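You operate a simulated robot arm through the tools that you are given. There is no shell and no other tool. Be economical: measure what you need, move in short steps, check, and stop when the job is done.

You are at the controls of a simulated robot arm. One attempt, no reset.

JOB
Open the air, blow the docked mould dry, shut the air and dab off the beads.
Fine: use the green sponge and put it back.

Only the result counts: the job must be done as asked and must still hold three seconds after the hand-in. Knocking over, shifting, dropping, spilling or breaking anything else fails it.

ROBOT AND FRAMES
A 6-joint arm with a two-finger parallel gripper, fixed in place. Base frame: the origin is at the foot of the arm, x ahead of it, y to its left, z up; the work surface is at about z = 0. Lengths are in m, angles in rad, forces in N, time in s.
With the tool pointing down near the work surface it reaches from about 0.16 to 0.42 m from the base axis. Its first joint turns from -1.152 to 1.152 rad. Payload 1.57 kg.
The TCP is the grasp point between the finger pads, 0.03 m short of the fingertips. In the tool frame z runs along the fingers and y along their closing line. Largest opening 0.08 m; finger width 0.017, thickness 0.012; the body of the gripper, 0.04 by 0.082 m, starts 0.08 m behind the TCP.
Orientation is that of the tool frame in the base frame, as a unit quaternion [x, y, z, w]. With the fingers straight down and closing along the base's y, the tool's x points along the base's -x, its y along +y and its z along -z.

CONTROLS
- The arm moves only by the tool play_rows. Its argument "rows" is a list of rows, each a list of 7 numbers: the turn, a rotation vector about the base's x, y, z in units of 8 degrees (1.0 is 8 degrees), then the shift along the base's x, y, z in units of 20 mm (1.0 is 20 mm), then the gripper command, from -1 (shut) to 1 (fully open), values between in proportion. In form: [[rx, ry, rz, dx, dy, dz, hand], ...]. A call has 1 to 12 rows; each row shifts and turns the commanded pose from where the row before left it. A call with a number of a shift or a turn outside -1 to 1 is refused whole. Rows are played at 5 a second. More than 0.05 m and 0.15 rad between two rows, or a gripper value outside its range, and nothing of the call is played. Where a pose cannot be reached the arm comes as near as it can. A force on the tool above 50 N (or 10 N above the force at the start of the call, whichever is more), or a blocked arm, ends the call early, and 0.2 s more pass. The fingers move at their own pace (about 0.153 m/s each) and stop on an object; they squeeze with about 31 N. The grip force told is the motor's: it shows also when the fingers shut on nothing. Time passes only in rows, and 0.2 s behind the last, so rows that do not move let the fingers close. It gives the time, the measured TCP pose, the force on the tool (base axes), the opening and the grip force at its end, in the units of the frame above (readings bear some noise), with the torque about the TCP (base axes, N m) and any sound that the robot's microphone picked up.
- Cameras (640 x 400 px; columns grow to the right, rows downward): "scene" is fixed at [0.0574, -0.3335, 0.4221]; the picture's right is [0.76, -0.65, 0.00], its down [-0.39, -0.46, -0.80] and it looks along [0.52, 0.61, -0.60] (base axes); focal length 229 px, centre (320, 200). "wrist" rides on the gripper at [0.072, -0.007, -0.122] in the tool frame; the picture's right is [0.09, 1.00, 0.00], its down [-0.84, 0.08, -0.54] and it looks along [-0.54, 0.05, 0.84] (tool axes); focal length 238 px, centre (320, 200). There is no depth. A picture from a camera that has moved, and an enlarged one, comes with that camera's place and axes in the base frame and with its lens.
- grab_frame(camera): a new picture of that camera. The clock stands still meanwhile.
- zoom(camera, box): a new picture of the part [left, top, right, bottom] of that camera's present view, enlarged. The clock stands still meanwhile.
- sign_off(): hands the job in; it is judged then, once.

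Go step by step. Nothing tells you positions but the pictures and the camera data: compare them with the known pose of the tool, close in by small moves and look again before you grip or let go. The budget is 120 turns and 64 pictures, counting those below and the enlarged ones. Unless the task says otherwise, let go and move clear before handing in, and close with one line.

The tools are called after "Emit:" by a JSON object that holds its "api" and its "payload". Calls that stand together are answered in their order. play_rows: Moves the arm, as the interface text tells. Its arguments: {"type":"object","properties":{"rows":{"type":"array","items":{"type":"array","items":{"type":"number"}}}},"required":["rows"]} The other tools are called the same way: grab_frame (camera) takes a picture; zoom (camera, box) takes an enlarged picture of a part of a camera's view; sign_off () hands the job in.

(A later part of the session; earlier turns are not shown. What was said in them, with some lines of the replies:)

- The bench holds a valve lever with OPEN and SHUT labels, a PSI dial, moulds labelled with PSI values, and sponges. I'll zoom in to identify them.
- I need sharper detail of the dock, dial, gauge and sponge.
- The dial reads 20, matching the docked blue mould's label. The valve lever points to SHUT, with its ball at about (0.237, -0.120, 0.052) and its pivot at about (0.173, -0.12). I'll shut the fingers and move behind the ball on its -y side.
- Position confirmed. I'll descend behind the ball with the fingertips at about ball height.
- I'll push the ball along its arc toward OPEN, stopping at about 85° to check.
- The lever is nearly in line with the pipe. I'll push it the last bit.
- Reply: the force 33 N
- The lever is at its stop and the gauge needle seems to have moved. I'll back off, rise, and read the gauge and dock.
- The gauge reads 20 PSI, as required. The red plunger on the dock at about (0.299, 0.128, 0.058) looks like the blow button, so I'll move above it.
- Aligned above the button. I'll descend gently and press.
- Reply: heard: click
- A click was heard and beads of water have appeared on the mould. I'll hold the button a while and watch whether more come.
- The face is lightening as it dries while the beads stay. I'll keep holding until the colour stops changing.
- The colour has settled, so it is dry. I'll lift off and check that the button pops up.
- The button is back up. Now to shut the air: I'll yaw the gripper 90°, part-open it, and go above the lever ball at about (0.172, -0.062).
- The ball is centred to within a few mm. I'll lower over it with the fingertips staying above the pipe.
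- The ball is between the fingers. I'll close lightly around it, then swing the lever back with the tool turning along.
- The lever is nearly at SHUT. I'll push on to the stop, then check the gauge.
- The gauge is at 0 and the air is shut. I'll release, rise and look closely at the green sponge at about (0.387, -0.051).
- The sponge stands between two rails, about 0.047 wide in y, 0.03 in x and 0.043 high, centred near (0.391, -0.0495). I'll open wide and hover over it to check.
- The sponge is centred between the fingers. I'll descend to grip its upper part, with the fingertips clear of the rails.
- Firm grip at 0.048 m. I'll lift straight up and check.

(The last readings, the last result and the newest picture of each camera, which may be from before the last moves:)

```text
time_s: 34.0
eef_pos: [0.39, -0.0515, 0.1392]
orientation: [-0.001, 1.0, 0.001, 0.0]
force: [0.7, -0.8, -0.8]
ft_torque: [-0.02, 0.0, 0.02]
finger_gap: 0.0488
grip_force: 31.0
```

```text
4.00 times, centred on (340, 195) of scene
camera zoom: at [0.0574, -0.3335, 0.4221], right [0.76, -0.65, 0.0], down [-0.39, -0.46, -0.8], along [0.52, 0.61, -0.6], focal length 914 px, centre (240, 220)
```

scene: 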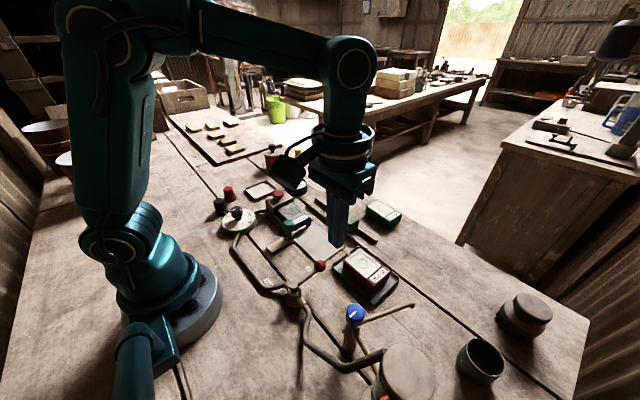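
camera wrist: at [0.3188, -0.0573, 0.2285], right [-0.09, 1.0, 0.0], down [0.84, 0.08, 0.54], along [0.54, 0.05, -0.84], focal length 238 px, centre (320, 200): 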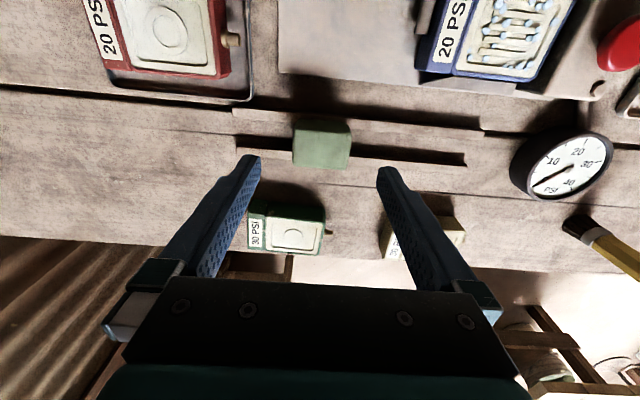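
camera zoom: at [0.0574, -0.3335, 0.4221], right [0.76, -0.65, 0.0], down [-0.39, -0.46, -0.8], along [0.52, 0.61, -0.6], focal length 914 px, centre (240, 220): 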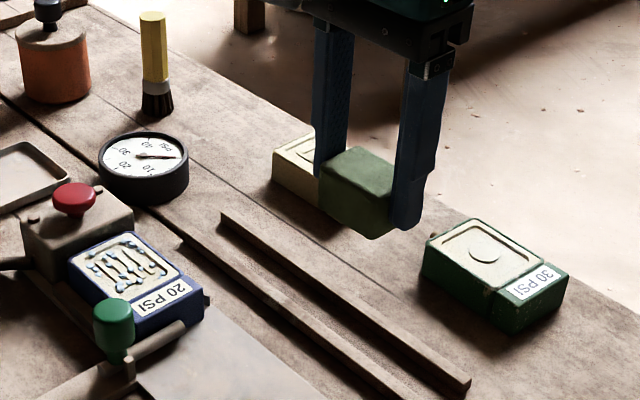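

The sponge is held, but only about 3 mm of it shows below the fingertips since it rested on top of the rails. I'll set it back and regrip about 9 mm higher for a better dab.

Emit:
{"api": "play_rows", "payload": {"rows": [[0, 0, 0, 0, 0, -1, -0.6], [0, 0, 0, 0, 0, -1, -0.6], [0, 0, 0, 0, 0, -1, -0.6], [0, 0, 0, 0, 0, -1, -0.6], [0, 0, 0, 0, 0, -0.45, -0.6], [0, 0, 0, 0, 0, 0, -0.6], [0, 0, 0, 0, 0, 0, 0.4], [0, 0, 0, 0, 0, 0, 0.5]]}}

Emit:
{"api": "play_rows", "payload": {"rows": [[0, 0, 0, 0, 0, 0.45, 0.5], [0, 0, 0, 0, 0, 0, 0], [0, 0, 0, 0, 0, 0, -0.6], [0, 0, 0, 0, 0, 0, -0.6], [0, 0, 0, 0, 0, 0, -0.6]]}}

Emit:
{"api": "zoom", "payload": {"camera": "scene", "box": [280, 165, 408, 245]}}

```text
time_s: 35.8
eef_pos: [0.3911, -0.0499, 0.0519]
orientation: [-0.001, 1.0, 0.0, 0.0]
force: [0.2, -0.1, -0.1]
ft_torque: [0.0, 0.0, -0.01]
finger_gap: 0.0601
grip_force: 0.1
```

```text
time_s: 37.0
eef_pos: [0.3907, -0.0509, 0.0601]
orientation: [-0.001, 1.0, 0.0, 0.0]
force: [0.3, -0.6, -0.7]
ft_torque: [-0.03, 0.0, -0.02]
finger_gap: 0.0488
grip_force: 30.9
```

```text
5.00 times, centred on (344, 205) of scene
camera zoom: at [0.0574, -0.3335, 0.4221], right [0.76, -0.65, 0.0], down [-0.39, -0.46, -0.8], along [0.52, 0.61, -0.6], focal length 1143 px, centre (200, 175)
```

zoom: 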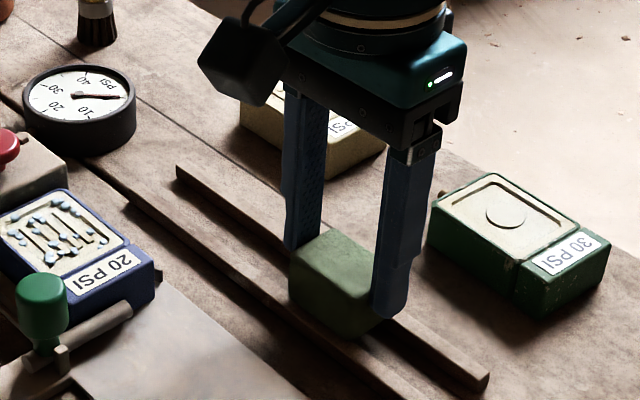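

Regripped well, with the sponge bottom about 15 mm below the tips and its place unchanged. I'll lift, turn 90° and carry it over the mould.

Emit:
{"api": "play_rows", "payload": {"rows": [[0, 0, 0, 0, 0, 1, -0.6], [0, 0, 0, 0, 0, 1, -0.6], [0, 0, 0, 0, 0, 1, -0.6], [0, 0, 0, 0, 0, 1, -0.6]]}}

Emit:
{"api": "play_rows", "payload": {"rows": [[0, 0, 0.9375, -0.42, 0.523, 0, -0.6], [0, 0, 0.9375, -0.42, 0.523, 0, -0.6], [0, 0, 0.9375, -0.42, 0.523, 0, -0.6], [0, 0, 0.9375, -0.42, 0.523, 0, -0.6], [0, 0, 0.9375, -0.42, 0.523, 0, -0.6], [0, 0, 0.9375, -0.42, 0.523, 0, -0.6], [0, 0, 0.9375, -0.42, 0.523, 0, -0.6], [0, 0, 0.9375, -0.42, 0.523, 0, -0.6], [0, 0, 0.9375, -0.42, 0.523, 0, -0.6], [0, 0, 0.9375, -0.42, 0.523, 0, -0.6], [0, 0, 0.9375, -0.42, 0.523, 0, -0.6], [0, 0, 0.9375, -0.42, 0.523, 0, -0.6]]}}

Emit:
{"api": "grab_frame", "payload": {"camera": "wrist"}}

Emit:
{"api": "zoom", "payload": {"camera": "scene", "box": [220, 140, 348, 220]}}

```text
time_s: 38.0
eef_pos: [0.3904, -0.0504, 0.1411]
orientation: [-0.001, 1.0, 0.0, -0.001]
force: [-0.1, 0.0, -0.5]
ft_torque: [0.01, -0.02, -0.03]
finger_gap: 0.0489
grip_force: 30.8
```

```text
time_s: 40.6
eef_pos: [0.29, 0.0758, 0.1387]
orientation: [0.708, -0.706, -0.001, 0.0]
force: [-0.4, 1.0, -0.7]
ft_torque: [0.0, 0.03, -0.01]
finger_gap: 0.0485
grip_force: 31.1
```

```text
18 pictures are left
camera wrist: at [0.2969, 0.0036, 0.2606], right [-1.0, -0.1, 0.0], down [-0.08, 0.84, 0.54], along [-0.05, 0.54, -0.84], focal length 238 px, centre (320, 200)
```

wrist: 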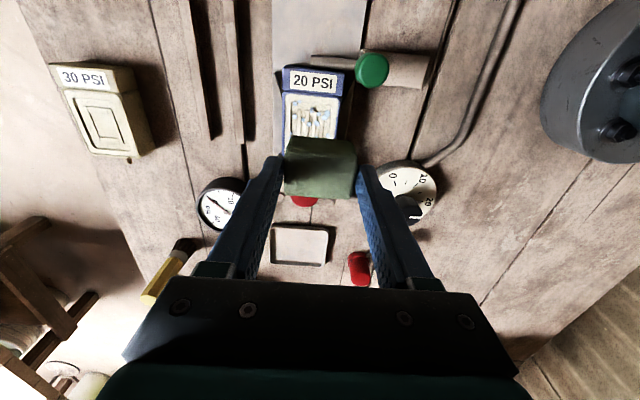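

```text
5.00 times, centred on (284, 180) of scene
camera zoom: at [0.0574, -0.3336, 0.4221], right [0.76, -0.65, 0.0], down [-0.39, -0.46, -0.8], along [0.52, 0.61, -0.6], focal length 1143 px, centre (500, 300)
```

zoom: 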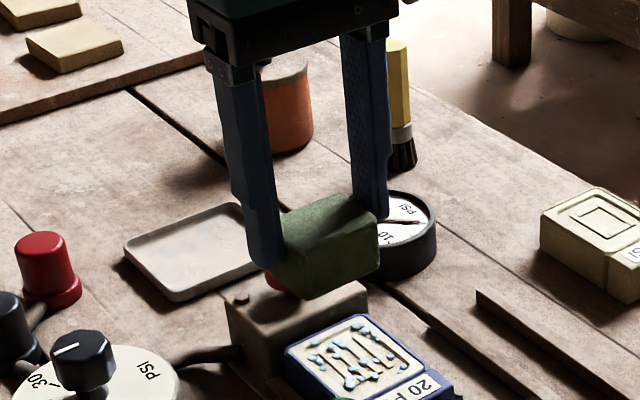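

The sponge is above the dock; the mould face is centred near (0.299, 0.073). I'll go down over its middle and dab gently.

Emit:
{"api": "play_rows", "payload": {"rows": [[0, 0, 0, 0.45, -0.19, -0.7, -0.6], [0, 0, 0, 0, 0, -1, -0.6], [0, 0, 0, 0, 0, -0.95, -0.6], [0, 0, 0, 0, 0, -0.15, -0.6], [0, 0, 0, 0, 0, -0.15, -0.6], [0, 0, 0, 0, 0, 0, -0.6]]}}

Emit:
{"api": "zoom", "payload": {"camera": "scene", "box": [240, 160, 352, 230]}}

```text
time_s: 42.0
eef_pos: [0.2996, 0.072, 0.0827]
orientation: [0.708, -0.707, 0.001, -0.001]
force: [-5.2, -1.7, 19.7]
ft_torque: [-0.06, 0.31, 0.04]
finger_gap: 0.0486
grip_force: 30.9
```

```text
5.71 times, centred on (296, 195) of scene
camera zoom: at [0.0573, -0.3336, 0.4221], right [0.76, -0.65, 0.0], down [-0.39, -0.46, -0.8], along [0.52, 0.61, -0.6], focal length 1306 px, centre (457, 229)
```

zoom: 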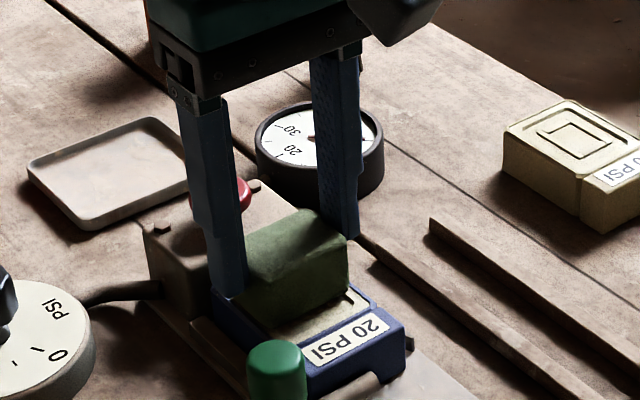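

Contact was made at TCP z of about 0.083. I'll lift and look at which beads went.

Emit:
{"api": "play_rows", "payload": {"rows": [[0, 0, 0, 0, 0, 1, -0.6], [0, 0, 0, 0, 0, 1, -0.6], [0, 0, 0, 0, 0.9, 0.5, -0.6], [0, 0, 0, 0, 1, 0, -0.6]]}}

Emit:
{"api": "zoom", "payload": {"camera": "scene", "box": [268, 190, 332, 230]}}

```text
time_s: 43.0
eef_pos: [0.2996, 0.1103, 0.131]
orientation: [-0.707, 0.707, 0.0, 0.0]
force: [0.7, 0.9, 0.2]
ft_torque: [0.06, 0.0, -0.02]
finger_gap: 0.0484
grip_force: 30.2
```

```text
10.00 times, centred on (300, 210) of scene
camera zoom: at [0.0574, -0.3336, 0.4221], right [0.76, -0.65, 0.0], down [-0.39, -0.46, -0.8], along [0.52, 0.61, -0.6], focal length 2286 px, centre (520, 100)
```

zoom: 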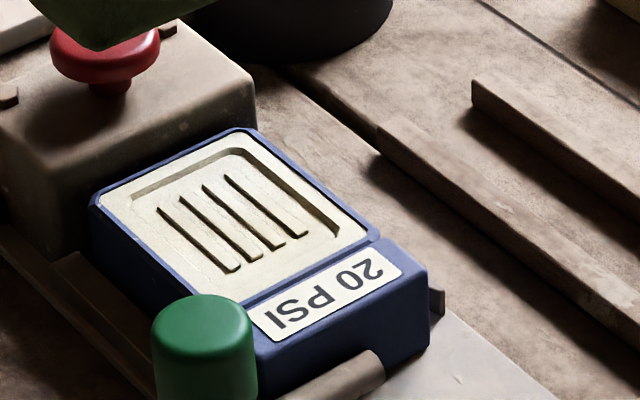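

All the beads are gone in one dab. I'll carry the sponge back to above its place on the rails, turning it back.

Emit:
{"api": "play_rows", "payload": {"rows": [[0, 0, -0.9375, 0.379, -0.67, 0.05, -0.6], [0, 0, -0.9375, 0.379, -0.67, 0.05, -0.6], [0, 0, -0.9375, 0.379, -0.67, 0.05, -0.6], [0, 0, -0.9375, 0.379, -0.67, 0.05, -0.6], [0, 0, -0.9375, 0.379, -0.67, 0, -0.6], [0, 0, -0.9375, 0.379, -0.67, 0, -0.6], [0, 0, -0.9375, 0.379, -0.67, 0, -0.6], [0, 0, -0.9375, 0.379, -0.67, 0, -0.6], [0, 0, -0.9375, 0.379, -0.67, 0, -0.6], [0, 0, -0.9375, 0.379, -0.67, 0, -0.6], [0, 0, -0.9375, 0.379, -0.67, 0, -0.6], [0, 0, -0.9375, 0.379, -0.67, 0, -0.6]]}}

Emit:
{"api": "play_rows", "payload": {"rows": [[0, 0, 0, 0, 0, -1, -0.6], [0, 0, 0, 0, 0, -1, -0.6], [0, 0, 0, 0, 0, -0.5, -0.6]]}}

Emit:
{"api": "zoom", "payload": {"camera": "scene", "box": [280, 165, 408, 245]}}

```text
time_s: 45.6
eef_pos: [0.3904, -0.0514, 0.1349]
orientation: [0.001, 1.0, 0.0, 0.0]
force: [0.7, 0.8, 0.5]
ft_torque: [-0.05, -0.01, 0.0]
finger_gap: 0.0487
grip_force: 30.8
```

```text
time_s: 46.4
eef_pos: [0.3893, -0.0504, 0.0846]
orientation: [-0.002, 1.0, 0.0, 0.001]
force: [-0.6, -0.1, -0.2]
ft_torque: [0.0, 0.0, 0.01]
finger_gap: 0.0488
grip_force: 31.1
```

```text
5.00 times, centred on (344, 205) of scene
camera zoom: at [0.0574, -0.3335, 0.4221], right [0.76, -0.65, 0.0], down [-0.39, -0.46, -0.8], along [0.52, 0.61, -0.6], focal length 1143 px, centre (200, 175)
```

zoom: 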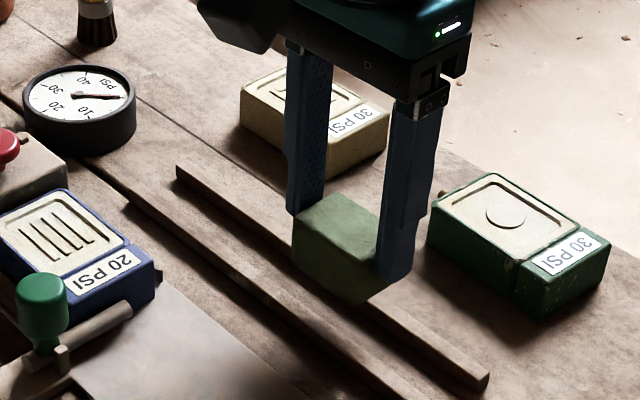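

Lined up. I'll lower slowly to the seat.

Emit:
{"api": "play_rows", "payload": {"rows": [[0, 0, 0, 0.03, 0, -0.8, -0.6], [0, 0, 0, 0, 0, -0.25, -0.6], [0, 0, 0, 0, 0, -0.15, -0.6], [0, 0, 0, 0, 0, 0, -0.6]]}}

Emit:
{"api": "zoom", "payload": {"camera": "scene", "box": [280, 165, 408, 245]}}

```text
time_s: 47.4
eef_pos: [0.3916, -0.0509, 0.0604]
orientation: [-0.001, 1.0, 0.0, 0.0]
force: [0.8, 0.2, 0.5]
ft_torque: [0.0, -0.02, 0.01]
finger_gap: 0.0489
grip_force: 31.4
```

```text
5.00 times, centred on (344, 205) of scene
camera zoom: at [0.0574, -0.3335, 0.4221], right [0.76, -0.65, 0.0], down [-0.39, -0.46, -0.8], along [0.52, 0.61, -0.6], focal length 1143 px, centre (200, 175)
```

zoom: 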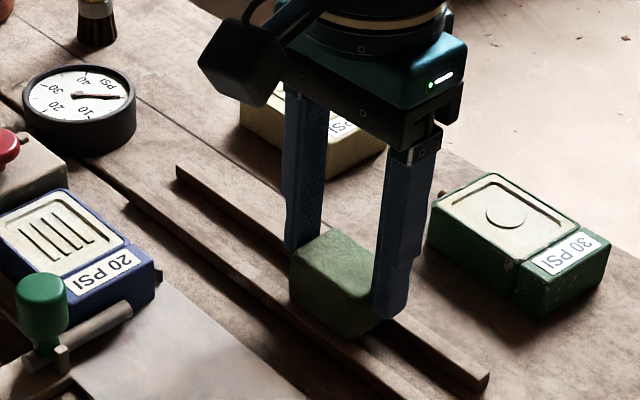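

Emit:
{"api": "play_rows", "payload": {"rows": [[0, 0, 0, 0, 0, -0.05, -0.6], [0, 0, 0, 0, 0, -0.05, -0.6], [0, 0, 0, 0, 0, 0, -0.6]]}}

```text
time_s: 48.2
eef_pos: [0.3909, -0.0508, 0.0597]
orientation: [-0.001, 1.0, 0.0, 0.001]
force: [-5.2, 0.7, 20.0]
ft_torque: [0.09, 0.26, 0.01]
finger_gap: 0.0486
grip_force: 30.8
```

The sponge is seated. I'll ease the load off, open, and rise clear.

Emit:
{"api": "play_rows", "payload": {"rows": [[0, 0, 0, 0, 0, 0.06, -0.6], [0, 0, 0, 0, 0, 0, 0.3], [0, 0, 0, 0, 0, 0, 0.6], [0, 0, 0, 0, 0, 0.5, 0.8], [0, 0, 0, 0, 0, 1, 0.8], [0, 0, 0, 0, 0, 1, 0.8], [0, 0, 0, 0, 0, 1, 0.8], [0, 0, 0, -1, 0, 1, 0.8], [0, 0, 0, -1, 0, 1, 0.8], [0, 0, 0, -1, 0, 0.5, 0.8]]}}

Emit:
{"api": "grab_frame", "payload": {"camera": "scene"}}

Emit:
{"api": "zoom", "payload": {"camera": "scene", "box": [210, 170, 410, 295]}}

```text
time_s: 50.4
eef_pos: [0.3294, -0.0513, 0.1805]
orientation: [-0.001, 1.0, 0.0, 0.0]
force: [0.6, 0.1, -1.0]
ft_torque: [0.02, 0.02, -0.01]
finger_gap: 0.0719
grip_force: 0.0
```

```text
12 pictures are left
```

scene: 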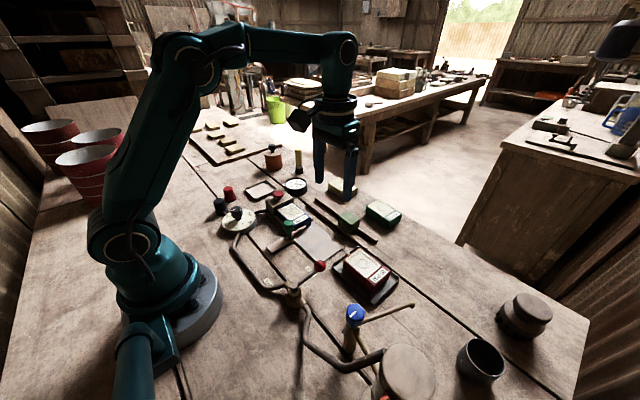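

```text
3.20 times, centred on (310, 232) of scene
camera zoom: at [0.0574, -0.3335, 0.4221], right [0.76, -0.65, 0.0], down [-0.39, -0.46, -0.8], along [0.52, 0.61, -0.6], focal length 731 px, centre (352, 96)
```

zoom: 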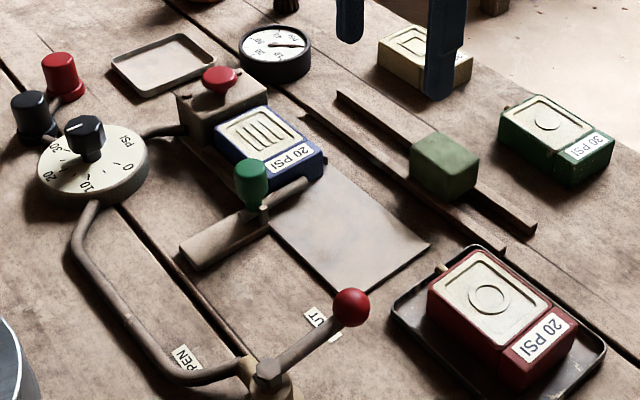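

Everything is in place: the air is shut and the gauge is at 0, the mould is dry with no beads left, and the sponge is back on its rails. The arm is clear, so I'm handing in.

Emit:
{"api": "sign_off", "payload": {}}

```text
The job is handed in.
```

The job is handed in: I opened the air at 20 PSI, blew the docked blue mould dry and shut the air. I then dabbed off the beads with the green sponge and put it back on its rails.
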